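You operate a simulated robot arm through the tools that you are given. There is no shell and no other tool. Be economical: measure what you need, move in short steps, check, and stop when the job is done.

The job below is to be done with a simulated two-armed robot. You get a single attempt, and the scene is never put back.

JOB
Take the 16 mm copper tube from the brown-topped red bench and leave it on the top of the white counter. Open the stand drawer, take the grey stopper from the inside of the stand drawer and put it on the roof of the white cabinet, then shut the drawer. Take the cap from the top of the lift table and put it on the cream table. Put the carton from the top of the lift table on the blue panel there. Fetch the grey block from the ledge behind the white cabinet and set it on the top of the lift table. Fetch the copper ring from the grey bench and set it on top of the brown low carton. Do these in any order. Set down upright: grey stopper, carton.

It is judged by the outcome, as a careful person would: the job done as asked, and still so three seconds after it is handed in. It fails if anything else is knocked over, pushed out of place, dropped, spilled or broken. Lids that push on must go on centred and level and be pressed home; caps that screw on are set level and turned clockwise until they are tight.

ROBOT AND FRAMES
Two 7-joint arms with two-finger grippers on one trunk, on a base that drives. Base frame: it is fixed to the floor where the robot stands at the start and does not move with it; the origin is under the middle of the robot, x ahead of it, y to its left, z up; the surface under the hand at the start is at about z = 85. Units: cm, degrees, N and s.
The left shoulder is at the start at [6, 12.3, 94.5], the right one opposite. With the tool pointing down near the work surface each hand reaches from about 36 to 80 cm from the robot's upright axis, wherever it stands, measured 20 degrees to its own side. Places, roughly: cap [-600, -250, 50]; carton [-575, -250, 50]; copper ring (7x7x3 cm) [120, -330, 80]; copper tube [75, 0, 75]; cream table [-770, -420, 80]; grey block (7x5x3 cm) [-610, 20, 70]; grey stopper (5x5x8 cm) [-540, -40, 60]; low carton (20x16x9 cm) [60, -20, 90]; panel [-575, -225, 50]; roof of the white cabinet (18x24 cm) [-576, 10, 114]; stand drawer [-540, -40, 60]; top of the lift table [-580, -240, 50]; top of the white counter [40, -250, 40]. Payload 1.47 kg a hand.
The TCP of each hand is the grasp point between the finger pads, 1.6 cm short of the fingertips. In the tool frame z runs along the fingers and y along their closing line. The gripper opens to 8.7 cm. The gripper's body begins 5.5 cm behind the TCP.
Orientation is told as [roll, pitch, yaw] about the base's x, y, z axes, in that order, counted from this pose: with the fingers straight down and closing along the base's y, the tool's x points along the base's -x, its y along +y and its z along -z.

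CONTROLS
- The arms move only by the tool jog_arm. It takes "left_commands", "right_commands" or both (then of equal length, played together; a hand with none holds still); each is a list of rows, each an object (a shift or turn left out is 0, a gripper value left out holds the last) with "delta_rot": the turn, a rotation vector about the tool's x, y, z in units of 90 degrees (1.0 is 90 degrees), a list of three; "delta_pos": the shift along the tool's x, y, z in units of 400 mm (1.0 is 400 mm), a list of three; "hand": the finger opening in cm, from 0 to 8.7. In form: [{"delta_rot": [ax, ay, az], "delta_pos": [tx, ty, tz], "hand": hand}, ...]. A call has 1 to 20 rows; each row is the pose to reach, as a shift and turn from the pose commanded when the call began, along the tool's axes at that moment. A call with a number of a shift or a turn outside -1 to 1 is refused whole. Rows are played at 5 a second. More than 5 cm and 8.6 degrees between two rows, or a gripper value outside its range, and nothing of the call is played. A pose out of reach is approached as far as the arm can. The call stops where the force on the tool passes 40 N (or 10 N more than at its start, if that is more) or the arm is blocked; 0.2 s more then pass. Each finger travels about 15.3 cm/s and halts on what it meets, pressing with about 28 N; the grip force reading is that of the motor and also rises with nothing between the fingers. The clock runs only during rows and for 0.2 s after the last one: add rows that repeat a pose to give the fingers time. It gives the time, the measured TCP pose, the force on the tool (base axes), the opening and the grip force at its end, in the units of the frame above (readings bear some noise), with the torque about the TCP (base axes, N m) and any sound that the robot's microphone picked up, and new pictures: "views" is both (left out), scene, wrist or none (wrist: the cameras of the hands that moved).
- Cameras (640 x 400 px; columns grow to the right, rows downward): "scene" is now at [9.58, -1.12, 151.49]; the picture's right is [-0.13, -0.99, 0.00], its down [-0.62, 0.08, -0.78] and it looks along [0.77, -0.10, -0.63] (base axes); focal length 278 px, centre (320, 200). "left" rides on the left gripper at [7.3, -1.2, -9] in its tool frame; the picture's right is [0.16, 0.99, 0.00], its down [-0.72, 0.12, -0.68] and it looks along [-0.67, 0.11, 0.73] (tool axes); focal length 247 px, centre (320, 200). "right" rides on the right gripper at [7.3, 1.2, -9] in its tool frame; the picture's right is [-0.16, 0.99, 0.00], its down [-0.72, -0.12, -0.68] and it looks along [-0.67, -0.11, 0.73] (tool axes); focal length 247 px, centre (320, 200). There is no depth. A picture from a camera that has moved, and an enlarged one, comes with that camera's place and axes in the base frame and with its lens.
- move_column(by): slides the trunk up (or, below 0, down) by that many cm; the arms and the scene camera ride with it, the base frame stays. It gives what a move gives, with no picture.
- steer(legs): drives the robot by 1 to 6 legs, each [ahead, left, turn to the left] in cm, cm and degrees, along the robot's own axes; the way and the turn of a leg run together, so that a leg with both is an arc; at most 150 cm and 180 degrees a leg. The arms and the cameras ride along, it lands a little off, and it stops where it bumps. It gives what a move gives, and a new picture of the scene camera.
- head_to(pan, tilt): turns the head with the scene camera to pan (to the left, within 120 degrees either way) and tilt (down, from -29 to 69), counted from straight ahead of the robot. It gives what a move gives, and a new picture of the scene camera.
- close_up(camera, box): a new picture of the part [left, top, right, bottom] of that camera's present view, enlarged. No time passes.
- job_done(): hands the job in; it is judged then, once.

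Go step by step. Nothing tells you exact positions but the pictures and the camera data: compare them with the known pose of the tool, close in by small moves and look again before you grip or let go. The budget is 207 turns and 260 pictures, counting those below and the enlarged ones. Unless the task says otherwise, let go and move clear before handing in.

The tools are called after "Request:" as name(argument=value, ...) on one line, values as JSON. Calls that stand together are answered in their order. jog_arm: Moves the arms, as the interface text tells. Its arguments: {"type":"object","properties":{"left_commands":{"type":"array","items":{"type":"object","properties":{"delta_rot":{"type":"array","items":{"type":"number"}},"delta_pos":{"type":"array","items":{"type":"number"}},"hand":{"type":"number"}}}},"right_commands":{"type":"array","items":{"type":"object","properties":{"delta_rot":{"type":"array","items":{"type":"number"}},"delta_pos":{"type":"array","items":{"type":"number"}},"hand":{"type":"number"}}}},"views":{"type":"string","enum":["both","scene","wrist","none"]}},"required":[]} The other tools are called the same way: move_column (by) slides the trunk up or down; steer (legs) drives the base; head_to (pan, tilt) turns the head that bears the scene camera; close_up (camera, box) takes an enlarged picture of a part of a camera's view; job_done () hands the job in.

At the start:

```text
t: 0.0
left_tool_pos: [59.7, 23.96, 111.48]
left_orientation: [-0.1, 0.1, 0.0]
left_wrist_force: [0.1, 0.3, 0.6]
left_ft_torque: [0.0, -0.01, 0.02]
left_opening: 8.71
left_grasp_force: 0.2
right_tool_pos: [40.79, -22.27, 118.05]
right_orientation: [0.0, 0.0, 0.0]
right_wrist_force: [0.2, -0.1, 0.2]
right_ft_torque: [-0.03, 0.03, -0.02]
right_opening: 8.68
right_grasp_force: 0.1
trunk travel left (down, up): [-10.0, 13.0]
robot x, y, heading: [0.07, 0.07, 0.1]
head pan, tilt: [-7.7, 38.7]
```

scene: 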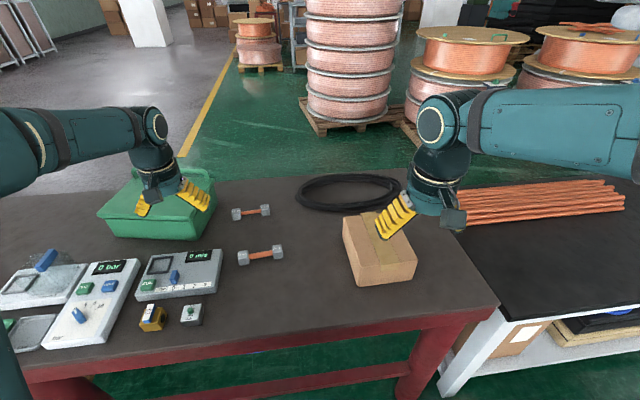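
right: 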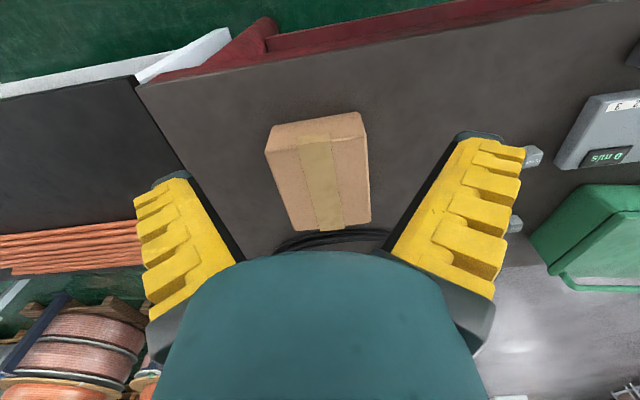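
left: 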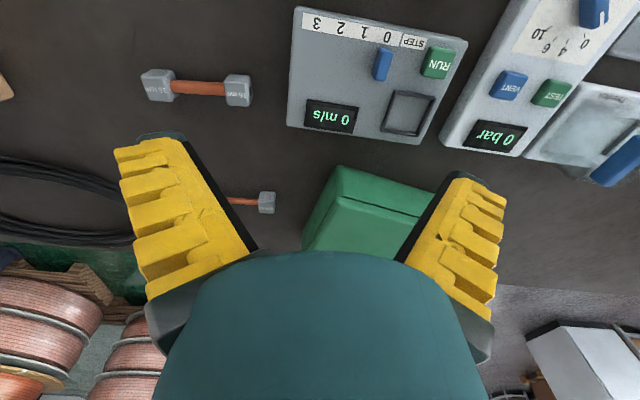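

I see two short copper tubes with labelled end fittings on the brown bench top; I need to read which is the 16 mm one.

Request:
close_up(camera="left", box=[130, 50, 290, 150])

Request:
close_up(camera="scene", box=[215, 190, 305, 280])

```text
4.00 times, centred on (210, 100) of left
camera zoom: at [52.27, 22.86, 120.48], right [-0.16, 0.99, 0.0], down [0.72, 0.12, 0.68], along [0.67, 0.11, -0.73], focal length 988 px, centre (760, 600)
```

zoom: 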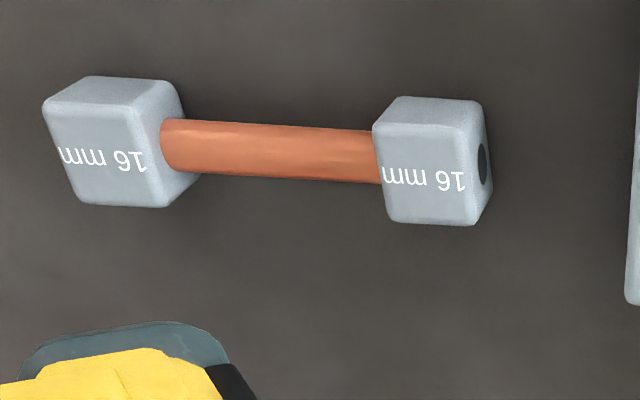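

```text
4.44 times, centred on (260, 235) of scene
camera zoom: at [9.58, -1.12, 151.49], right [-0.13, -0.99, 0.0], down [-0.62, 0.08, -0.78], along [0.77, -0.1, -0.63], focal length 1237 px, centre (587, 44)
```

zoom: 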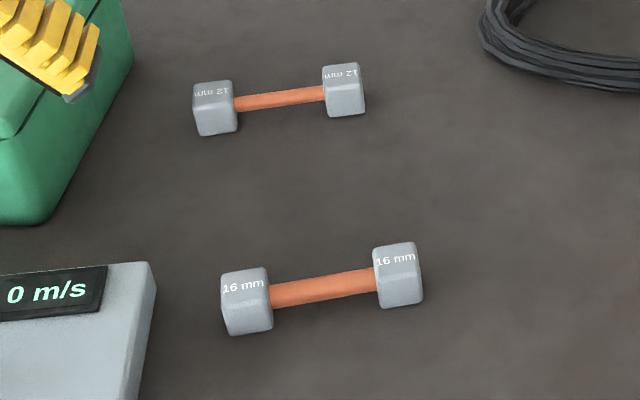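

The nearer tube is the 16 mm one, at about [65.2, 9.3, 87], lying almost along y. I'll bring the left hand over it and turn it so the fingers close along x.

Request:
jog_arm(left_commands=[{"delta_pos": [-0.0115, -0.0306, 0.02], "delta_rot": [0, 0, 0.079]}, {"delta_pos": [-0.023, -0.061, 0.04], "delta_rot": [0, 0, 0.158]}, {"delta_pos": [-0.0344, -0.092, 0.06], "delta_rot": [0, 0, 0.237]}, {"delta_pos": [-0.046, -0.122, 0.08], "delta_rot": [0, 0, 0.316]}, {"delta_pos": [-0.057, -0.153, 0.1], "delta_rot": [0, 0, 0.395]}, {"delta_pos": [-0.069, -0.183, 0.12], "delta_rot": [0, 0, 0.474]}, {"delta_pos": [-0.08, -0.214, 0.14], "delta_rot": [0, 0, 0.553]}, {"delta_pos": [-0.092, -0.245, 0.16], "delta_rot": [0, 0, 0.632]}, {"delta_pos": [-0.103, -0.275, 0.18], "delta_rot": [0, 0, 0.711]}, {"delta_pos": [-0.115, -0.306, 0.2], "delta_rot": [0, 0, 0.79]}, {"delta_pos": [-0.126, -0.336, 0.24], "delta_rot": [0, 0, 0.869]}, {"delta_pos": [-0.1375, -0.367, 0.2875], "delta_rot": [0, 0, 0.948], "hand": 5}, {"delta_pos": [-0.1375, -0.367, 0.2875], "delta_rot": [0, 0, 0.948], "hand": 5}])

```text
t: 2.8
left_tool_pos: [64.98, 9.26, 100.03]
left_orientation: [0.1, 0.0, -85.4]
left_wrist_force: [0.2, -0.1, 0.6]
left_ft_torque: [-0.02, 0.0, -0.02]
left_opening: 5.53
left_grasp_force: 3.4
right_tool_pos: [40.78, -22.31, 117.9]
right_orientation: [0.0, 0.1, 0.0]
right_wrist_force: [0.2, 1.0, -0.4]
right_ft_torque: [0.02, -0.01, -0.02]
right_opening: 8.67
right_grasp_force: 0.0
trunk travel left (down, up): [-10.0, 13.0]
robot x, y, heading: [-0.07, 0.06, -0.2]
head pan, tilt: [-7.7, 38.7]
camera scene: at [9.54, -1.1, 151.5], right [-0.13, -0.99, 0.0], down [-0.62, 0.08, -0.78], along [0.77, -0.1, -0.63], focal length 278 px, centre (320, 200)
camera left: at [63.17, 16.56, 108.99], right [0.97, 0.24, 0.0], down [0.17, -0.71, 0.68], along [0.16, -0.66, -0.73], focal length 247 px, centre (320, 200)
```

scene: 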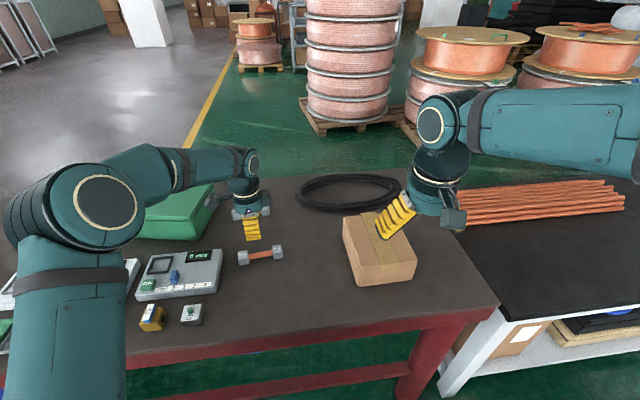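
left: 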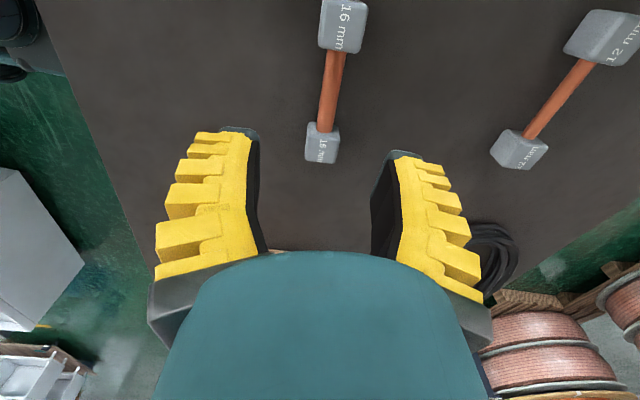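

The tube's middle comes out near [65.8, 9.3]. I'll shift slightly and lower partway, then look.

Request:
jog_arm(left_commands=[{"delta_pos": [0, 0.018, 0.1], "hand": 4.5}, {"delta_pos": [0, 0.018, 0.2], "hand": 4.5}, {"delta_pos": [0, 0.018, 0.22], "hand": 4.5}])

```text
t: 3.6
left_tool_pos: [65.78, 9.18, 91.37]
left_orientation: [0.0, 0.0, -85.4]
left_wrist_force: [-0.3, 0.3, -1.0]
left_ft_torque: [0.0, 0.0, 0.01]
left_opening: 5.04
left_grasp_force: 4.1
right_tool_pos: [40.76, -22.26, 117.94]
right_orientation: [0.0, 0.0, 0.0]
right_wrist_force: [-1.0, -0.6, -0.3]
right_ft_torque: [0.0, -0.02, 0.0]
right_opening: 8.71
right_grasp_force: 0.1
trunk travel left (down, up): [-10.0, 13.0]
robot x, y, heading: [0.11, 0.06, 0.2]
head pan, tilt: [-7.7, 38.7]
camera scene: at [9.59, -1.11, 151.49], right [-0.13, -0.99, 0.0], down [-0.62, 0.08, -0.78], along [0.77, -0.1, -0.63], focal length 278 px, centre (320, 200)
camera left: at [63.92, 16.44, 100.37], right [0.97, 0.24, 0.0], down [0.17, -0.71, 0.68], along [0.16, -0.66, -0.73], focal length 247 px, centre (320, 200)
```

scene: 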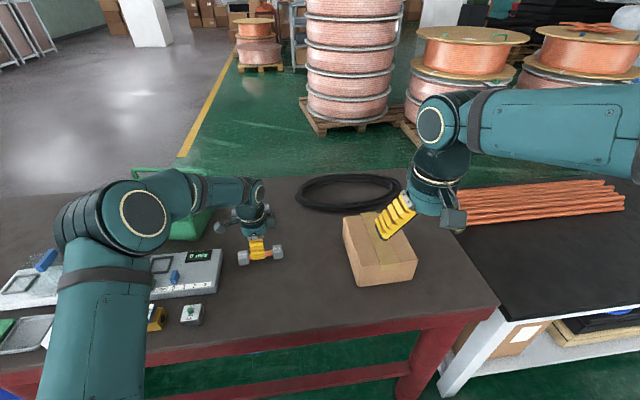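
left: 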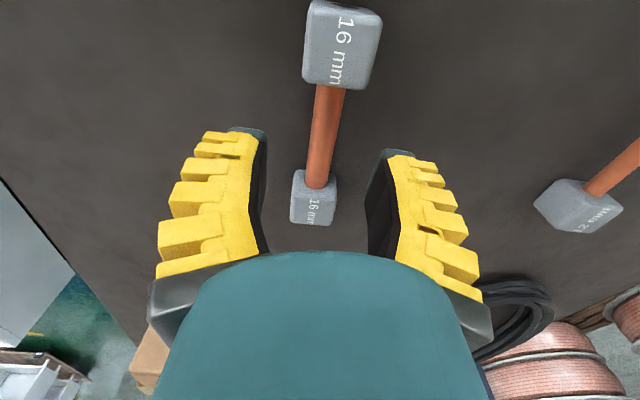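

Aligned. I'll lower to the tube and close.

Request:
jog_arm(left_commands=[{"delta_pos": [0, 0.003, 0.05], "hand": 4.5}, {"delta_pos": [0, 0.003, 0.09], "hand": 4.5}, {"delta_pos": [0, 0.003, 0.106], "hand": 4.5}, {"delta_pos": [0, 0.003, 0.106], "hand": 0}, {"delta_pos": [0, 0.003, 0.106], "hand": 0}, {"delta_pos": [0, 0.003, 0.106], "hand": 0}], views="wrist")

```text
t: 5.0
left_tool_pos: [65.98, 9.29, 87.18]
left_orientation: [0.1, 0.0, -85.3]
left_wrist_force: [0.3, 0.3, 4.8]
left_ft_torque: [-0.01, -0.01, 0.12]
left_opening: 0.95
left_grasp_force: 28.1
right_tool_pos: [40.77, -22.31, 117.83]
right_orientation: [0.1, 0.1, 0.0]
right_wrist_force: [0.6, -0.2, -0.5]
right_ft_torque: [0.0, 0.01, -0.01]
right_opening: 8.69
right_grasp_force: 0.1
trunk travel left (down, up): [-10.0, 13.0]
robot x, y, heading: [0.05, -0.06, -0.0]
head pan, tilt: [-7.7, 38.7]
camera left: at [64.14, 16.59, 96.14], right [0.97, 0.24, 0.0], down [0.17, -0.71, 0.68], along [0.16, -0.66, -0.73], focal length 247 px, centre (320, 200)
```

left: 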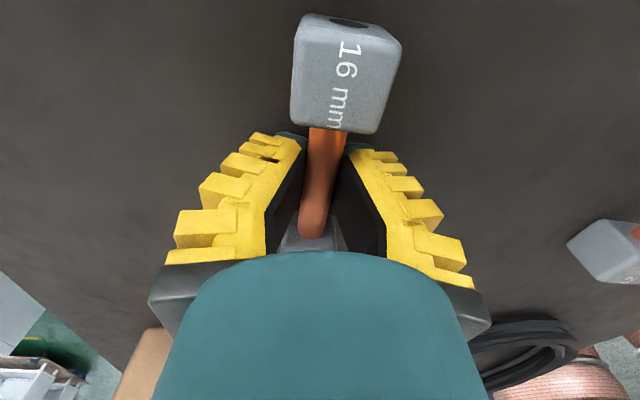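

Gripped. I'll lift and check it comes along.

Request:
jog_arm(left_commands=[{"delta_pos": [0, 0, -0.03], "hand": 0}, {"delta_pos": [0, 0, -0.15], "hand": 0}, {"delta_pos": [0, 0, -0.27], "hand": 0}, {"delta_pos": [0, 0, -0.39], "hand": 0}, {"delta_pos": [0, 0, -0.5], "hand": 0}], views="wrist")

Request:
head_to(pan=-75, tilt=25)

Request:
head_to(pan=-115, tilt=20)

Request:
head_to(pan=115, tilt=20)

```text
t: 6.2
left_tool_pos: [65.6, 9.38, 107.19]
left_orientation: [0.0, 0.0, -85.3]
left_wrist_force: [0.2, 0.8, -1.2]
left_ft_torque: [0.04, -0.01, 0.01]
left_opening: 0.67
left_grasp_force: 28.3
right_tool_pos: [40.79, -22.36, 117.92]
right_orientation: [0.0, 0.0, 0.0]
right_wrist_force: [-0.2, 0.2, -0.8]
right_ft_torque: [-0.01, -0.03, -0.02]
right_opening: 8.7
right_grasp_force: 0.1
trunk travel left (down, up): [-10.0, 13.0]
robot x, y, heading: [-0.06, 0.15, 0.1]
head pan, tilt: [-7.7, 38.7]
camera left: at [63.75, 16.57, 116.08], right [0.97, 0.24, 0.0], down [0.17, -0.71, 0.68], along [0.16, -0.66, -0.73], focal length 247 px, centre (320, 200)
```

left: 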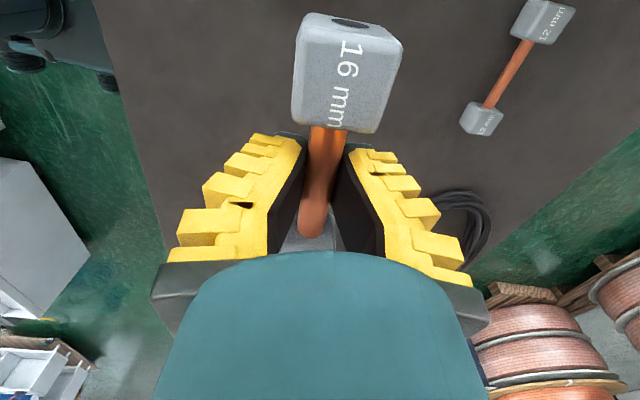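

```text
t: 7.6
left_tool_pos: [65.73, 9.35, 107.01]
left_orientation: [0.0, 0.0, -85.3]
left_wrist_force: [0.2, 0.3, -1.2]
left_ft_torque: [0.04, 0.02, 0.01]
left_opening: 0.63
left_grasp_force: 28.1
right_tool_pos: [40.68, -22.24, 117.85]
right_orientation: [0.0, 0.0, 0.0]
right_wrist_force: [0.5, 0.4, -0.4]
right_ft_torque: [0.0, 0.01, 0.01]
right_opening: 8.7
right_grasp_force: 0.1
trunk travel left (down, up): [-10.0, 13.0]
robot x, y, heading: [0.19, -0.17, -0.1]
head pan, tilt: [-75.0, 25.0]
camera scene: at [3.47, -8.87, 153.63], right [-0.97, -0.26, 0.0], down [-0.11, 0.41, -0.91], along [0.24, -0.88, -0.42], focal length 278 px, centre (320, 200)
```

scene: 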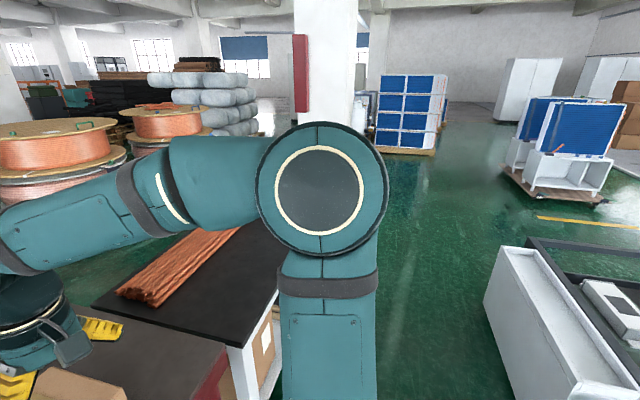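

```text
t: 8.7
left_tool_pos: [65.63, 9.33, 106.97]
left_orientation: [-0.1, 0.0, -85.2]
left_wrist_force: [-0.1, -0.9, -1.7]
left_ft_torque: [-0.02, -0.02, -0.05]
left_opening: 0.65
left_grasp_force: 28.1
right_tool_pos: [40.86, -22.31, 117.96]
right_orientation: [0.0, 0.0, 0.1]
right_wrist_force: [0.4, -0.3, 0.5]
right_ft_torque: [-0.02, 0.0, -0.01]
right_opening: 8.69
right_grasp_force: 0.0
trunk travel left (down, up): [-10.0, 13.0]
robot x, y, heading: [-0.28, -0.24, 0.1]
head pan, tilt: [-115.0, 20.0]
camera scene: at [-2.85, -8.41, 154.44], right [-0.91, 0.42, 0.0], down [0.14, 0.31, -0.94], along [-0.4, -0.85, -0.34], focal length 278 px, centre (320, 200)
```

scene: 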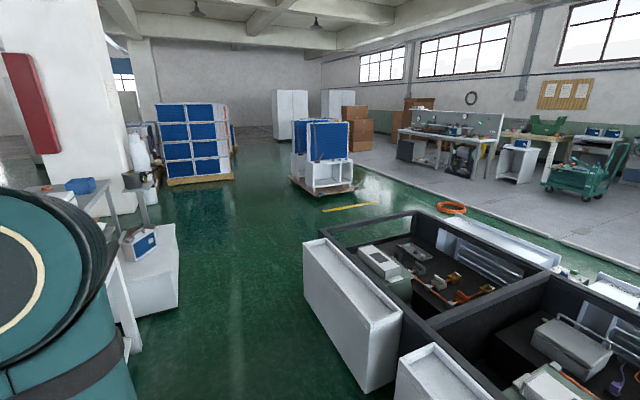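

```text
t: 11.9
left_tool_pos: [65.55, 9.45, 106.97]
left_orientation: [0.1, 0.0, -85.3]
left_wrist_force: [-0.6, -0.6, -0.8]
left_ft_torque: [0.03, 0.02, -0.02]
left_opening: 0.67
left_grasp_force: 27.8
right_tool_pos: [40.74, -22.35, 117.89]
right_orientation: [0.1, -0.1, 0.0]
right_wrist_force: [0.0, -0.2, -0.8]
right_ft_torque: [-0.01, 0.0, 0.02]
right_opening: 8.71
right_grasp_force: 0.1
trunk travel left (down, up): [-10.0, 13.0]
robot x, y, heading: [0.29, 0.04, 0.0]
head pan, tilt: [115.0, 20.0]
camera scene: at [-2.85, 8.47, 154.44], right [0.91, 0.42, 0.0], down [0.14, -0.31, -0.94], along [-0.4, 0.85, -0.34], focal length 278 px, centre (320, 200)
```

scene: 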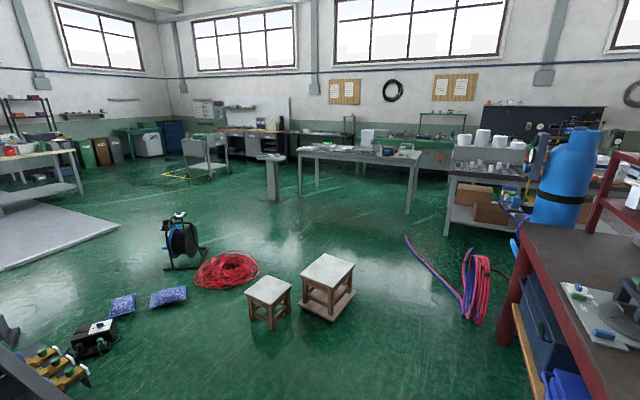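

The tube is held. The white counter (with a small box on it) stands at the right side of the aisle, and there is a low island on the aisle's other side. I'll back off, turn right and drive part of the way down the aisle, then look.

Request:
head_to(pan=30, tilt=30)

Request:
steer(legs=[[-25, 0, 0], [0, 0, -90], [130, 0, 0]])

```text
t: 13.5
left_tool_pos: [65.66, 9.41, 106.95]
left_orientation: [0.0, -0.1, -85.4]
left_wrist_force: [0.2, -0.2, -0.9]
left_ft_torque: [-0.03, 0.02, 0.02]
left_opening: 0.63
left_grasp_force: 27.2
right_tool_pos: [40.66, -22.28, 117.95]
right_orientation: [0.0, -0.1, 0.0]
right_wrist_force: [0.3, 0.9, -0.3]
right_ft_torque: [0.0, 0.01, 0.0]
right_opening: 8.69
right_grasp_force: 0.0
trunk travel left (down, up): [-10.0, 13.0]
robot x, y, heading: [0.11, -0.05, -0.2]
head pan, tilt: [30.0, 30.0]
camera scene: at [8.91, 4.56, 152.84], right [0.5, -0.87, 0.0], down [-0.43, -0.25, -0.87], along [0.75, 0.43, -0.5], focal length 278 px, centre (320, 200)
```

scene: 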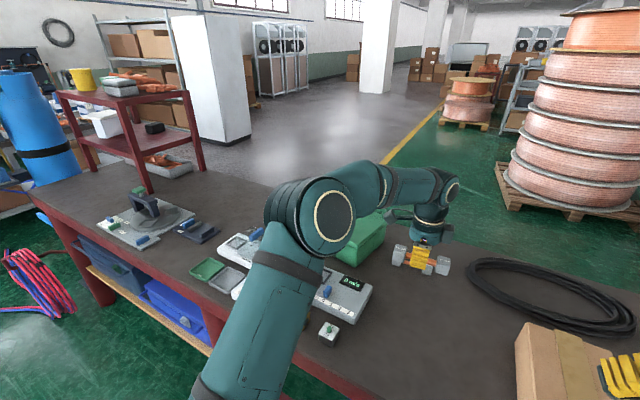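

```text
t: 25.5
left_tool_pos: [-20.39, -198.37, 107.0]
left_orientation: [0.1, 0.0, -176.4]
left_wrist_force: [0.0, 0.4, -1.1]
left_ft_torque: [0.02, 0.0, 0.01]
left_opening: 0.67
left_grasp_force: 28.1
right_tool_pos: [-51.58, -172.82, 117.99]
right_orientation: [0.0, 0.1, -91.2]
right_wrist_force: [0.6, -0.6, -0.7]
right_ft_torque: [-0.01, 0.03, -0.01]
right_opening: 8.68
right_grasp_force: 0.1
trunk travel left (down, up): [-10.0, 13.0]
robot x, y, heading: [-28.3, -132.36, -91.2]
head pan, tilt: [30.0, 30.0]
camera scene: at [-24.04, -141.4, 152.83], right [-0.88, -0.48, 0.0], down [-0.24, 0.44, -0.87], along [0.42, -0.76, -0.5], focal length 278 px, centre (320, 200)
```

scene: 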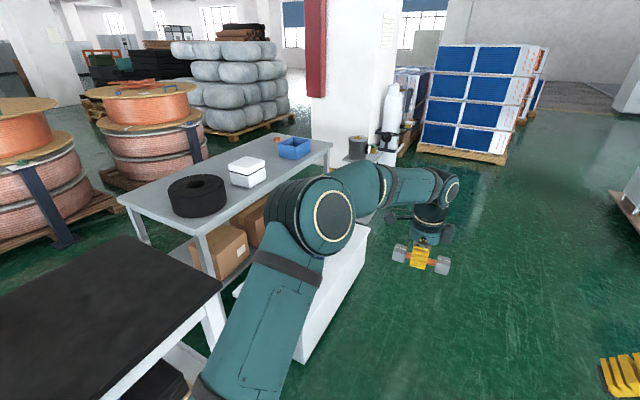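

The grey bench is behind the white counter. I'll drive on to stand beside the counter and turn left to face it.

Request:
steer(legs=[[113, 0, 0], [0, 0, 91]])

Request:
head_to(pan=-5, tilt=45)

```text
t: 35.3
left_tool_pos: [34.78, -236.75, 107.03]
left_orientation: [0.0, 0.1, -83.5]
left_wrist_force: [0.6, 0.1, -1.2]
left_ft_torque: [0.02, 0.0, -0.01]
left_opening: 0.7
left_grasp_force: 27.5
right_tool_pos: [10.8, -269.19, 117.86]
right_orientation: [0.0, 0.1, 1.7]
right_wrist_force: [-0.5, -0.4, 0.2]
right_ft_torque: [0.01, 0.02, 0.0]
right_opening: 8.71
right_grasp_force: 0.1
trunk travel left (down, up): [-10.0, 13.0]
robot x, y, heading: [-31.02, -248.25, 1.6]
head pan, tilt: [30.0, 30.0]
camera scene: at [-21.82, -243.23, 152.84], right [0.53, -0.85, 0.0], down [-0.43, -0.26, -0.87], along [0.74, 0.46, -0.5], focal length 278 px, centre (320, 200)
```

scene: 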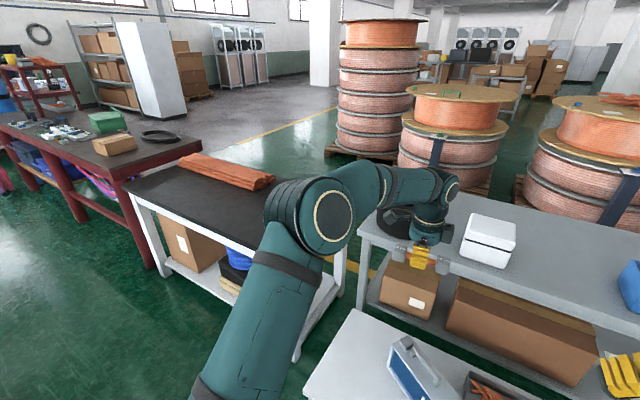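

```text
t: 36.3
left_tool_pos: [34.83, -236.68, 106.9]
left_orientation: [-0.1, 0.0, -83.7]
left_wrist_force: [-0.9, 0.0, -1.9]
left_ft_torque: [-0.01, 0.04, -0.02]
left_opening: 0.71
left_grasp_force: 28.3
right_tool_pos: [10.87, -269.17, 117.89]
right_orientation: [0.0, -0.1, 1.7]
right_wrist_force: [-0.2, 0.1, -0.3]
right_ft_torque: [0.02, 0.0, -0.01]
right_opening: 8.69
right_grasp_force: 0.0
trunk travel left (down, up): [-10.0, 13.0]
robot x, y, heading: [-30.66, -248.36, 1.9]
head pan, tilt: [-5.0, 45.0]
camera scene: at [-21.4, -248.46, 150.58], right [-0.06, -1.0, 0.0], down [-0.71, 0.04, -0.71], along [0.71, -0.04, -0.71], focal length 278 px, centre (320, 200)
```

scene: 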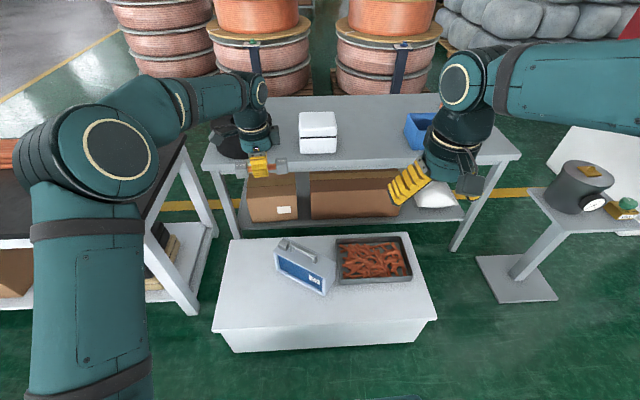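

The white counter has a meter and a tray of fittings; its front-left corner area near [33, -226] is free. I'll lower the trunk and bring the tube down over it.

Request:
move_column(by=-10)

Request:
jog_arm(left_commands=[{"delta_pos": [0.09, -0.01, 0.04]}, {"delta_pos": [0.18, -0.02, 0.1]}, {"delta_pos": [0.2665, -0.02, 0.16]}, {"delta_pos": [0.2665, -0.02, 0.28]}, {"delta_pos": [0.2665, -0.02, 0.4]}, {"delta_pos": [0.2665, -0.02, 0.52]}, {"delta_pos": [0.2665, -0.02, 0.64]}, {"delta_pos": [0.2665, -0.02, 0.76]}, {"delta_pos": [0.2665, -0.02, 0.88]}, {"delta_pos": [0.2665, -0.02, 1.0]}])

```text
t: 37.6
left_tool_pos: [34.87, -236.71, 97.04]
left_orientation: [0.0, 0.0, -83.6]
left_wrist_force: [0.5, 0.7, -1.1]
left_ft_torque: [-0.03, -0.01, -0.02]
left_opening: 0.71
left_grasp_force: 27.7
right_tool_pos: [10.87, -269.12, 107.9]
right_orientation: [0.0, -0.1, 1.7]
right_wrist_force: [-0.2, -1.2, -0.2]
right_ft_torque: [0.02, 0.01, -0.01]
right_opening: 8.7
right_grasp_force: 0.1
trunk travel left (down, up): [0.0, 23.0]
robot x, y, heading: [-30.6, -248.01, 1.7]
head pan, tilt: [-5.0, 45.0]
```

```text
t: 39.8
left_tool_pos: [32.83, -226.11, 56.98]
left_orientation: [0.1, -0.1, -83.6]
left_wrist_force: [-0.4, 0.6, -1.5]
left_ft_torque: [0.0, 0.04, 0.02]
left_opening: 0.7
left_grasp_force: 28.2
right_tool_pos: [10.89, -269.19, 107.89]
right_orientation: [0.0, 0.0, 1.7]
right_wrist_force: [-0.4, 0.5, -0.4]
right_ft_torque: [0.01, 0.0, -0.01]
right_opening: 8.7
right_grasp_force: 0.0
trunk travel left (down, up): [0.0, 23.0]
robot x, y, heading: [-30.38, -247.61, 1.7]
head pan, tilt: [-5.0, 45.0]
camera scene: at [-21.35, -248.44, 140.57], right [-0.06, -1.0, 0.0], down [-0.71, 0.04, -0.71], along [0.71, -0.04, -0.71], focal length 278 px, centre (320, 200)
camera left: at [30.58, -219.0, 65.98], right [0.96, 0.27, 0.0], down [0.2, -0.71, 0.68], along [0.18, -0.66, -0.73], focal length 247 px, centre (320, 200)
```

scene: 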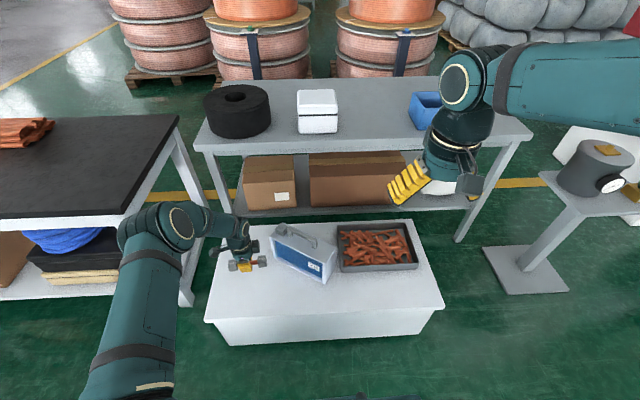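
left: 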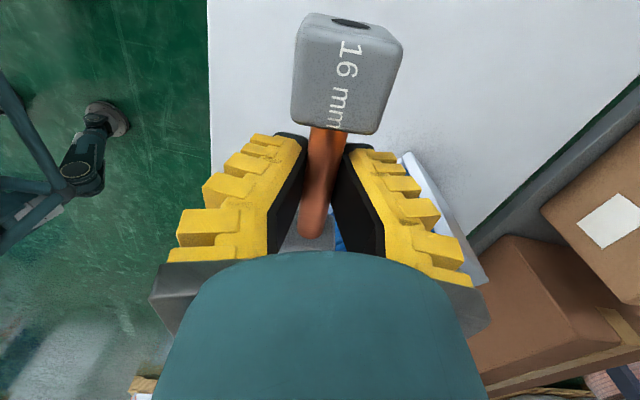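

Clear of the meter. I'll lower until contact.

Request:
jog_arm(left_commands=[{"delta_pos": [0, 0, 0.1]}, {"delta_pos": [0, 0, 0.2]}, {"delta_pos": [0, 0, 0.3]}, {"delta_pos": [0, 0, 0.335]}])

```text
t: 40.8
left_tool_pos: [32.9, -226.15, 43.37]
left_orientation: [-0.1, 0.0, -83.5]
left_wrist_force: [1.0, 0.4, -1.6]
left_ft_torque: [-0.02, 0.02, 0.0]
left_opening: 0.68
left_grasp_force: 27.8
right_tool_pos: [10.83, -269.1, 107.8]
right_orientation: [0.0, 0.0, 1.7]
right_wrist_force: [0.1, 0.8, 0.2]
right_ft_torque: [-0.01, -0.01, -0.04]
right_opening: 8.68
right_grasp_force: 0.1
trunk travel left (down, up): [0.0, 23.0]
robot x, y, heading: [-30.64, -248.34, 1.8]
head pan, tilt: [-5.0, 45.0]
camera scene: at [-21.39, -248.46, 140.58], right [-0.06, -1.0, 0.0], down [-0.71, 0.04, -0.71], along [0.71, -0.04, -0.71], focal length 278 px, centre (320, 200)
camera left: at [30.74, -219.0, 52.38], right [0.96, 0.27, 0.0], down [0.2, -0.71, 0.68], along [0.18, -0.66, -0.73], focal length 247 px, centre (320, 200)
```

scene: 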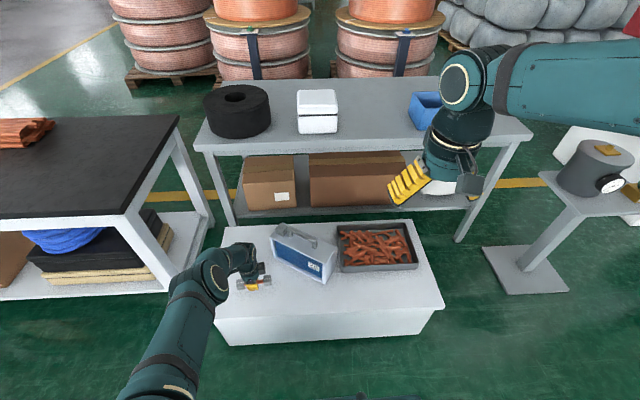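
left: 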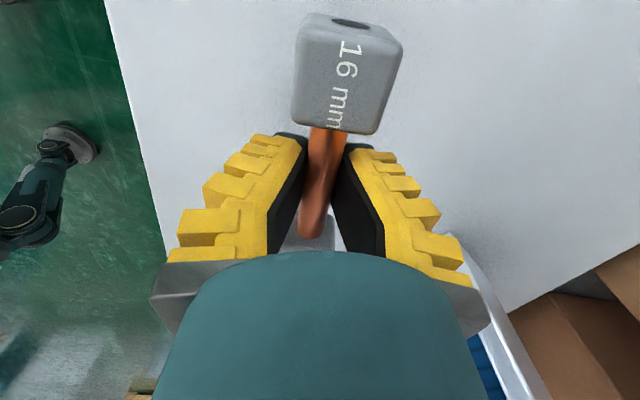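

Still no contact; I'll go down in small rows and watch the force.

Request:
jog_arm(left_commands=[{"delta_pos": [0, 0, 0.01]}, {"delta_pos": [0, 0, 0.018]}, {"delta_pos": [0, 0, 0.025]}], views="none")

```text
t: 41.6
left_tool_pos: [32.76, -226.19, 42.64]
left_orientation: [0.0, -0.1, -83.5]
left_wrist_force: [-0.2, -0.1, -0.6]
left_ft_torque: [0.0, -0.01, 0.02]
left_opening: 0.71
left_grasp_force: 27.2
right_tool_pos: [10.81, -269.23, 107.89]
right_orientation: [0.0, 0.0, 1.8]
right_wrist_force: [0.0, -0.4, 0.2]
right_ft_torque: [0.02, 0.0, 0.02]
right_opening: 8.73
right_grasp_force: 0.0
trunk travel left (down, up): [0.0, 23.0]
robot x, y, heading: [-30.45, -247.97, 1.6]
head pan, tilt: [-5.0, 45.0]
```

Request:
jog_arm(left_commands=[{"delta_pos": [0, 0, 0.006]}, {"delta_pos": [0, 0, 0.012]}], views="wrist")

```text
t: 42.2
left_tool_pos: [32.83, -226.15, 42.04]
left_orientation: [-0.1, 0.0, -83.6]
left_wrist_force: [0.1, 0.6, -0.7]
left_ft_torque: [-0.01, 0.02, -0.01]
left_opening: 0.71
left_grasp_force: 28.2
right_tool_pos: [10.82, -269.11, 107.89]
right_orientation: [0.0, 0.1, 1.7]
right_wrist_force: [-0.2, -0.6, 0.3]
right_ft_torque: [0.0, 0.02, 0.02]
right_opening: 8.73
right_grasp_force: 0.0
trunk travel left (down, up): [0.0, 23.0]
robot x, y, heading: [-30.63, -248.18, 1.6]
head pan, tilt: [-5.0, 45.0]
camera left: at [30.7, -218.99, 51.06], right [0.96, 0.27, 0.0], down [0.2, -0.71, 0.68], along [0.18, -0.66, -0.73], focal length 247 px, centre (320, 200)
```

left: 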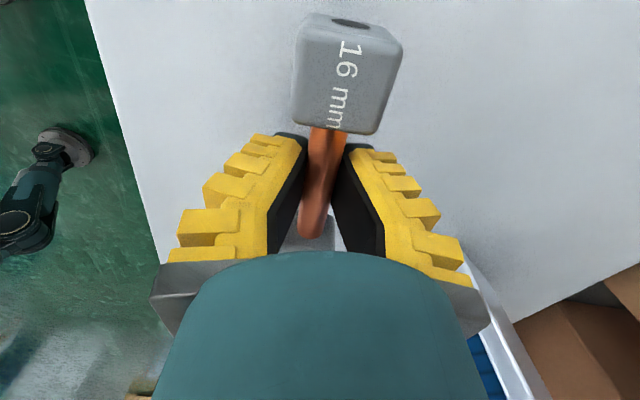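

Request:
jog_arm(left_commands=[{"delta_pos": [0, 0, 0.007]}, {"delta_pos": [0, 0, 0.014]}, {"delta_pos": [0, 0, 0.021]}, {"delta_pos": [0, 0, 0.028]}, {"delta_pos": [0, 0, 0.034]}, {"delta_pos": [0, 0, 0.034]}], views="none")

```text
t: 43.6
left_tool_pos: [32.62, -226.05, 40.7]
left_orientation: [0.0, 0.0, -83.7]
left_wrist_force: [-0.4, -0.8, -1.7]
left_ft_torque: [-0.03, -0.01, 0.0]
left_opening: 0.73
left_grasp_force: 27.8
right_tool_pos: [10.87, -269.15, 107.99]
right_orientation: [0.0, 0.0, 1.8]
right_wrist_force: [-0.4, -0.3, 0.3]
right_ft_torque: [-0.01, -0.02, 0.02]
right_opening: 8.69
right_grasp_force: 0.1
trunk travel left (down, up): [0.0, 23.0]
robot x, y, heading: [-30.56, -248.11, 1.6]
head pan, tilt: [-5.0, 45.0]
```

Request:
jog_arm(left_commands=[{"delta_pos": [0, 0, 0.008]}, {"delta_pos": [0, 0, 0.016]}, {"delta_pos": [0, 0, 0.024]}, {"delta_pos": [0, 0, 0.032]}, {"delta_pos": [0, 0, 0.04]}, {"delta_pos": [0, 0, 0.04]}], views="wrist")

```text
t: 45.0
left_tool_pos: [32.47, -226.16, 40.46]
left_orientation: [0.0, 0.0, -83.6]
left_wrist_force: [-0.3, 1.4, -1.5]
left_ft_torque: [-0.02, -0.01, -0.03]
left_opening: 0.69
left_grasp_force: 28.2
left hand out of reach, approached as far as the arm can: row 1, 2, 3, 4, 5, 6
right_tool_pos: [10.87, -269.12, 107.96]
right_orientation: [0.0, 0.0, 1.7]
right_wrist_force: [-0.2, 0.0, 0.5]
right_ft_torque: [0.03, -0.01, 0.02]
right_opening: 8.7
right_grasp_force: 0.1
trunk travel left (down, up): [0.0, 23.0]
robot x, y, heading: [-30.69, -248.11, 1.5]
head pan, tilt: [-5.0, 45.0]
camera left: at [30.42, -219.01, 49.53], right [0.96, 0.27, 0.0], down [0.2, -0.71, 0.68], along [0.18, -0.66, -0.73], focal length 247 px, centre (320, 200)
```

left: 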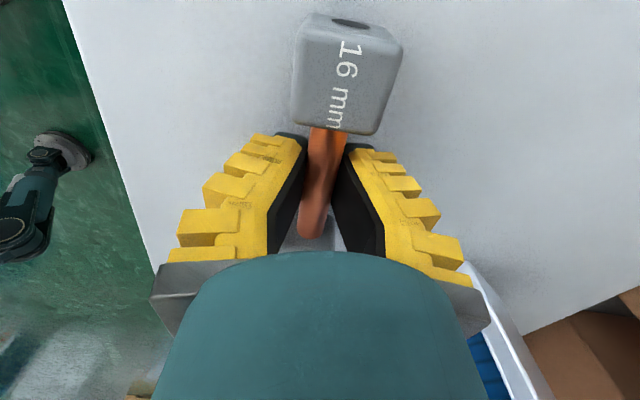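

The arm is at its reach limit just above the counter, whose top I now estimate at z≈38. I'll pull the tube 4 cm toward the robot and lower again.

Request:
jog_arm(left_commands=[{"delta_pos": [0, -0.05, -0.01]}, {"delta_pos": [0, -0.1, -0.01]}, {"delta_pos": [0, -0.1, 0.0]}, {"delta_pos": [0, -0.1, 0.01]}, {"delta_pos": [0, -0.1, 0.02]}, {"delta_pos": [0, -0.1, 0.03]}, {"delta_pos": [0, -0.1, 0.04]}, {"delta_pos": [0, -0.1, 0.05]}, {"delta_pos": [0, -0.1, 0.06]}], views="wrist")

```text
t: 46.8
left_tool_pos: [28.69, -226.6, 39.4]
left_orientation: [0.0, 0.3, -83.6]
left_wrist_force: [-13.4, -1.2, 27.7]
left_ft_torque: [-0.08, 0.07, -0.06]
left_opening: 0.62
left_grasp_force: 28.3
right_tool_pos: [10.7, -269.17, 107.95]
right_orientation: [0.2, -0.1, 1.8]
right_wrist_force: [-1.1, 0.4, -0.7]
right_ft_torque: [0.02, 0.01, -0.03]
right_opening: 8.69
right_grasp_force: 0.0
trunk travel left (down, up): [0.0, 23.0]
robot x, y, heading: [-30.64, -248.14, 1.5]
head pan, tilt: [-5.0, 45.0]
stopped in row 8 (left hand): the force on the tool passed its limit at 47 N (the readings are from after the stop); the commanded pose is now the measured one
camera left: at [26.62, -219.51, 48.3], right [0.96, 0.27, 0.0], down [0.2, -0.71, 0.68], along [0.18, -0.65, -0.74], focal length 247 px, centre (320, 200)
```

left: 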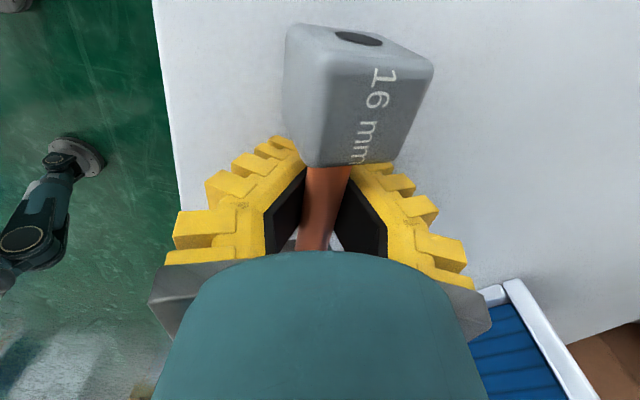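

The tube is down on the counter. I'll relieve the press slightly and let go, then rise.

Request:
jog_arm(left_commands=[{"delta_pos": [0, 0, -0.006]}, {"delta_pos": [0, 0, -0.008], "hand": 2}, {"delta_pos": [0, 0, -0.008], "hand": 4}, {"delta_pos": [0, 0, -0.008], "hand": 4.5}, {"delta_pos": [0, 0, -0.008], "hand": 4.5}], views="wrist")

```text
t: 48.0
left_tool_pos: [28.85, -226.74, 39.55]
left_orientation: [0.2, 0.2, -83.5]
left_wrist_force: [3.3, 1.9, 13.7]
left_ft_torque: [0.01, -0.14, -0.02]
left_opening: 4.53
left_grasp_force: 0.3
right_tool_pos: [10.66, -269.15, 107.9]
right_orientation: [0.1, -0.1, 1.8]
right_wrist_force: [0.6, -0.2, -1.4]
right_ft_torque: [-0.02, -0.05, 0.0]
right_opening: 8.69
right_grasp_force: 0.2
trunk travel left (down, up): [0.0, 23.0]
robot x, y, heading: [-30.53, -248.34, 1.9]
head pan, tilt: [-5.0, 45.0]
camera left: at [26.73, -219.52, 48.54], right [0.96, 0.27, 0.0], down [0.19, -0.71, 0.68], along [0.18, -0.65, -0.73], focal length 247 px, centre (320, 200)
```

left: 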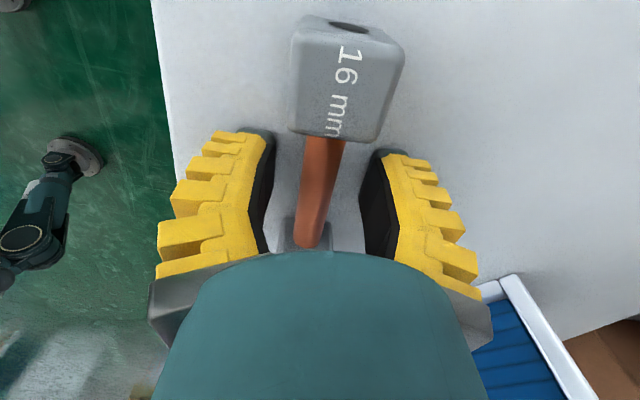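

Request:
jog_arm(left_commands=[{"delta_pos": [0, 0, -0.05], "hand": 5}, {"delta_pos": [0, 0, -0.15], "hand": 5}, {"delta_pos": [0, 0, -0.27]}, {"delta_pos": [0, 0, -0.39]}, {"delta_pos": [0, 0, -0.51]}, {"delta_pos": [0, 0, -0.63]}, {"delta_pos": [0, 0, -0.75]}, {"delta_pos": [0, 0, -0.87]}, {"delta_pos": [0, 0, -0.99]}])

```text
t: 50.0
left_tool_pos: [28.73, -226.64, 78.88]
left_orientation: [0.0, 0.2, -83.7]
left_wrist_force: [-0.4, -1.3, 0.7]
left_ft_torque: [0.0, -0.03, 0.01]
left_opening: 5.53
left_grasp_force: 4.1
right_tool_pos: [10.7, -269.22, 107.89]
right_orientation: [-0.1, 0.0, 1.8]
right_wrist_force: [-0.2, -0.6, -0.7]
right_ft_torque: [0.01, 0.0, -0.03]
right_opening: 8.71
right_grasp_force: 0.1
trunk travel left (down, up): [0.0, 23.0]
robot x, y, heading: [-30.66, -248.08, 1.6]
head pan, tilt: [-5.0, 45.0]
camera scene: at [-21.47, -248.47, 140.58], right [-0.06, -1.0, 0.0], down [-0.71, 0.04, -0.71], along [0.71, -0.04, -0.71], focal length 278 px, centre (320, 200)
camera left: at [26.68, -219.53, 87.9], right [0.96, 0.27, 0.0], down [0.2, -0.71, 0.68], along [0.18, -0.65, -0.73], focal length 247 px, centre (320, 200)
```

scene: 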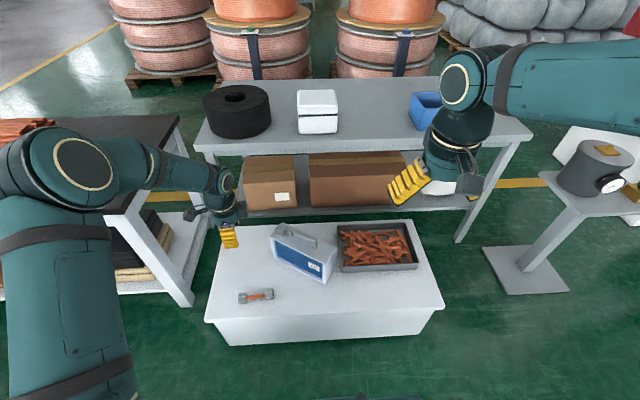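
left: 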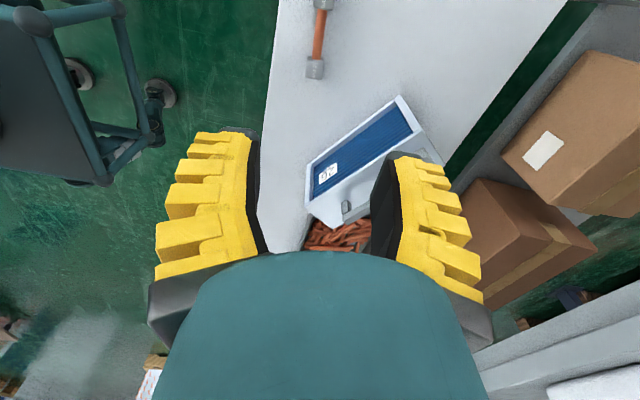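

The tube lies on the counter. Now I'll raise the trunk and look to the right for the ring and a way to approach the grey bench's far end.

Request:
move_column(by=20)

Request:
head_to(pan=-35, tilt=28)

```text
t: 52.2
left_tool_pos: [28.91, -226.75, 98.87]
left_orientation: [0.0, 0.1, -83.6]
left_wrist_force: [-0.5, 0.6, 0.3]
left_ft_torque: [0.0, -0.02, 0.02]
left_opening: 5.53
left_grasp_force: 4.3
right_tool_pos: [10.83, -269.04, 127.95]
right_orientation: [0.1, 0.0, 1.8]
right_wrist_force: [0.3, 0.3, -0.2]
right_ft_torque: [0.01, 0.0, -0.01]
right_opening: 8.71
right_grasp_force: 0.1
trunk travel left (down, up): [-20.0, 3.0]
robot x, y, heading: [-30.81, -248.2, 1.9]
head pan, tilt: [-5.0, 45.0]
```

```text
t: 53.1
left_tool_pos: [28.68, -226.59, 98.83]
left_orientation: [-0.1, 0.1, -83.6]
left_wrist_force: [0.5, 0.5, 0.8]
left_ft_torque: [0.0, 0.02, 0.01]
left_opening: 5.53
left_grasp_force: 4.2
right_tool_pos: [10.77, -269.05, 127.87]
right_orientation: [0.0, -0.1, 1.7]
right_wrist_force: [0.1, 0.4, -0.1]
right_ft_torque: [0.0, 0.01, -0.02]
right_opening: 8.7
right_grasp_force: 0.1
trunk travel left (down, up): [-20.0, 3.0]
robot x, y, heading: [-30.58, -247.84, 1.7]
head pan, tilt: [-35.0, 28.0]
camera scene: at [-21.91, -252.99, 163.15], right [-0.55, -0.84, 0.0], down [-0.39, 0.26, -0.88], along [0.74, -0.48, -0.47], focal length 278 px, centre (320, 200)
```

scene: 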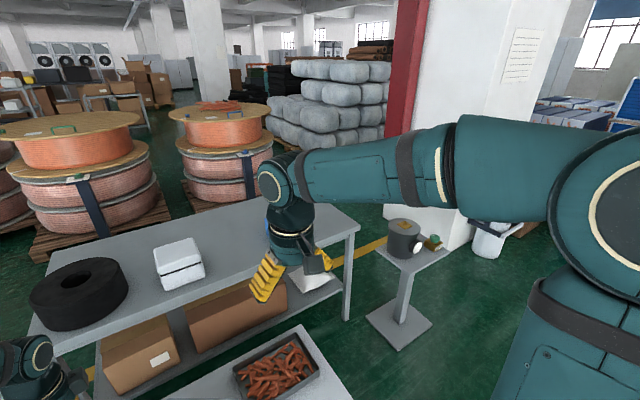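

The bench's right end is at y≈-335, with a gauge stand at about [55, -367] and a pillar beyond. I'll go round the stand: down the aisle to y≈-437, then turn left and look.

Request:
steer(legs=[[0, 0, -91.7], [100, 0, 0], [88, 0, 0], [0, 0, 90]])

Request:
head_to(pan=15, tilt=28)

```text
t: 70.2
left_tool_pos: [25.51, -413.83, 98.89]
left_orientation: [-0.1, 0.2, -85.4]
left_wrist_force: [0.5, -0.2, -0.7]
left_ft_torque: [-0.02, -0.02, 0.04]
left_opening: 5.54
left_grasp_force: 4.1
right_tool_pos: [6.09, -455.58, 127.97]
right_orientation: [0.1, 0.0, -0.1]
right_wrist_force: [-0.2, -0.5, 0.7]
right_ft_torque: [0.01, 0.03, -0.03]
right_opening: 8.68
right_grasp_force: 0.1
trunk travel left (down, up): [-20.0, 3.0]
robot x, y, heading: [-34.41, -433.43, -0.1]
head pan, tilt: [-35.0, 28.0]
camera scene: at [-26.07, -438.42, 163.16], right [-0.58, -0.82, 0.0], down [-0.38, 0.27, -0.88], along [0.72, -0.51, -0.47], focal length 278 px, centre (320, 200)
```

scene: 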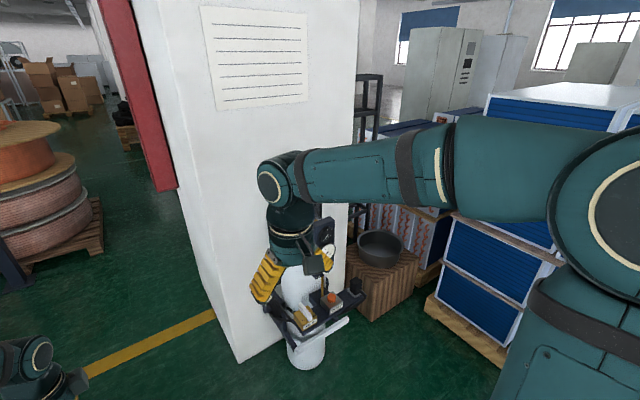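

```text
t: 71.4
left_tool_pos: [25.56, -413.8, 98.84]
left_orientation: [0.0, 0.1, -85.5]
left_wrist_force: [-0.2, 0.6, -0.7]
left_ft_torque: [0.04, 0.02, 0.03]
left_opening: 5.54
left_grasp_force: 3.7
right_tool_pos: [6.11, -455.63, 127.93]
right_orientation: [0.1, 0.0, -0.2]
right_wrist_force: [-0.6, 0.2, 0.4]
right_ft_torque: [0.04, -0.01, 0.0]
right_opening: 8.68
right_grasp_force: 0.0
trunk travel left (down, up): [-20.0, 3.0]
robot x, y, heading: [-34.48, -433.05, -0.3]
head pan, tilt: [15.0, 28.0]
camera scene: at [-24.7, -430.86, 163.16], right [0.25, -0.97, 0.0], down [-0.45, -0.12, -0.88], along [0.85, 0.23, -0.47], focal length 278 px, centre (320, 200)
```

scene: 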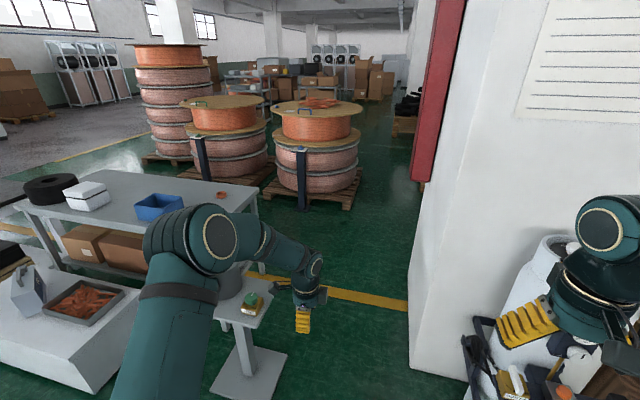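

The copper ring is visible near the bench's back-right corner, about [114, -328, 81]. I'll raise the left hand, face +y, and slide sideways past the stand between it and the pillar.

Request:
jog_arm(left_commands=[{"delta_pos": [0, 0, -0.1]}, {"delta_pos": [0, 0, -0.2]}, {"delta_pos": [0, 0, -0.3]}, {"delta_pos": [0, 0, -0.4]}, {"delta_pos": [0, 0, -0.4]}], views="none")

Request:
steer(legs=[[0, 0, 90], [13, 0, 0], [0, -60, 0]])

Request:
head_to(pan=-40, tilt=40)

```text
t: 72.6
left_tool_pos: [25.64, -413.91, 115.03]
left_orientation: [0.0, 0.1, -85.5]
left_wrist_force: [-0.5, 0.2, -0.1]
left_ft_torque: [0.0, 0.03, -0.01]
left_opening: 5.52
left_grasp_force: 3.8
right_tool_pos: [6.13, -455.59, 127.94]
right_orientation: [0.0, 0.0, -0.2]
right_wrist_force: [-0.2, 0.1, -0.9]
right_ft_torque: [-0.02, 0.03, 0.02]
right_opening: 8.7
right_grasp_force: 0.0
trunk travel left (down, up): [-20.0, 3.0]
robot x, y, heading: [-34.54, -433.01, -0.1]
head pan, tilt: [15.0, 28.0]
```

```text
t: 83.1
left_tool_pos: [3.68, -358.64, 114.93]
left_orientation: [0.0, 0.0, 6.8]
left_wrist_force: [0.5, 0.0, -0.2]
left_ft_torque: [0.02, -0.03, -0.02]
left_opening: 5.54
left_grasp_force: 3.5
right_tool_pos: [46.06, -376.51, 127.89]
right_orientation: [0.0, 0.0, 92.2]
right_wrist_force: [0.5, 0.3, 0.3]
right_ft_torque: [-0.01, 0.0, 0.02]
right_opening: 8.69
right_grasp_force: 0.1
trunk travel left (down, up): [-20.0, 3.0]
robot x, y, heading: [25.65, -418.03, 92.3]
head pan, tilt: [15.0, 28.0]
camera scene: at [22.56, -408.33, 163.16], right [0.96, 0.29, 0.0], down [0.14, -0.45, -0.88], along [-0.26, 0.84, -0.47], focal length 278 px, centre (320, 200)
```

scene: 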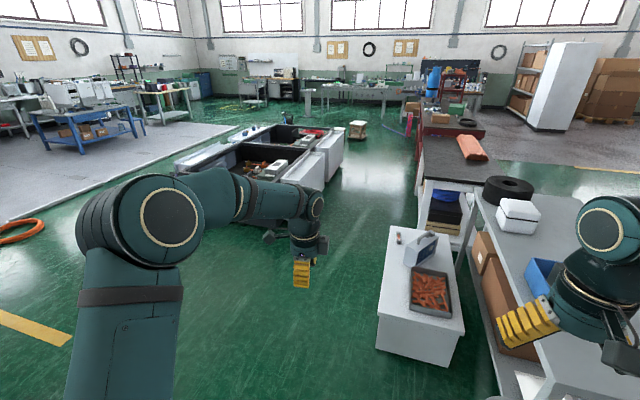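

```text
t: 84.4
left_tool_pos: [3.59, -358.62, 114.77]
left_orientation: [-0.1, 0.1, 6.8]
left_wrist_force: [1.4, 0.2, 0.7]
left_ft_torque: [-0.02, 0.0, 0.0]
left_opening: 5.5
left_grasp_force: 3.5
right_tool_pos: [46.03, -376.42, 127.99]
right_orientation: [0.0, -0.1, 92.1]
right_wrist_force: [-0.9, -0.2, 0.1]
right_ft_torque: [-0.03, 0.0, -0.01]
right_opening: 8.71
right_grasp_force: 0.1
trunk travel left (down, up): [-20.0, 3.0]
robot x, y, heading: [25.37, -418.05, 92.0]
head pan, tilt: [-40.0, 40.0]
camera scene: at [30.44, -410.34, 161.3], right [0.79, -0.61, 0.0], down [-0.39, -0.51, -0.77], along [0.47, 0.6, -0.64], focal length 278 px, centre (320, 200)
```

scene: 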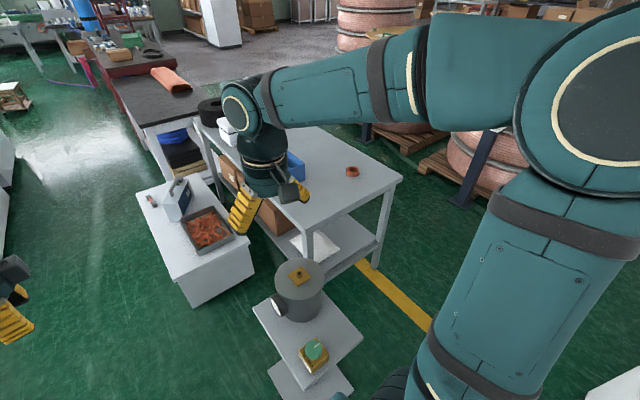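

The ring is at about [116, -328]. Before sliding on I'll check the floor near the robot, as something dark shows at the bottom edge.

Request:
head_to(pan=-65, tilt=62)

```text
t: 85.3
left_tool_pos: [3.54, -358.66, 114.94]
left_orientation: [0.1, 0.1, 6.8]
left_wrist_force: [0.2, -0.4, 0.9]
left_ft_torque: [0.0, 0.02, -0.01]
left_opening: 5.52
left_grasp_force: 3.3
right_tool_pos: [45.83, -376.53, 127.94]
right_orientation: [-0.1, -0.1, 92.2]
right_wrist_force: [0.6, 0.3, 0.9]
right_ft_torque: [0.01, 0.0, -0.03]
right_opening: 8.71
right_grasp_force: 0.0
trunk travel left (down, up): [-20.0, 3.0]
robot x, y, heading: [25.02, -418.24, 92.3]
head pan, tilt: [-65.0, 62.0]
camera scene: at [30.95, -414.11, 158.4], right [0.46, -0.89, 0.0], down [-0.79, -0.4, -0.47], along [0.42, 0.21, -0.88], focal length 278 px, centre (320, 200)
```

scene: 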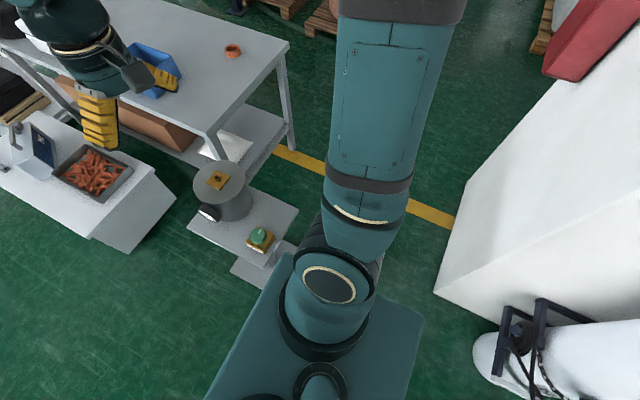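

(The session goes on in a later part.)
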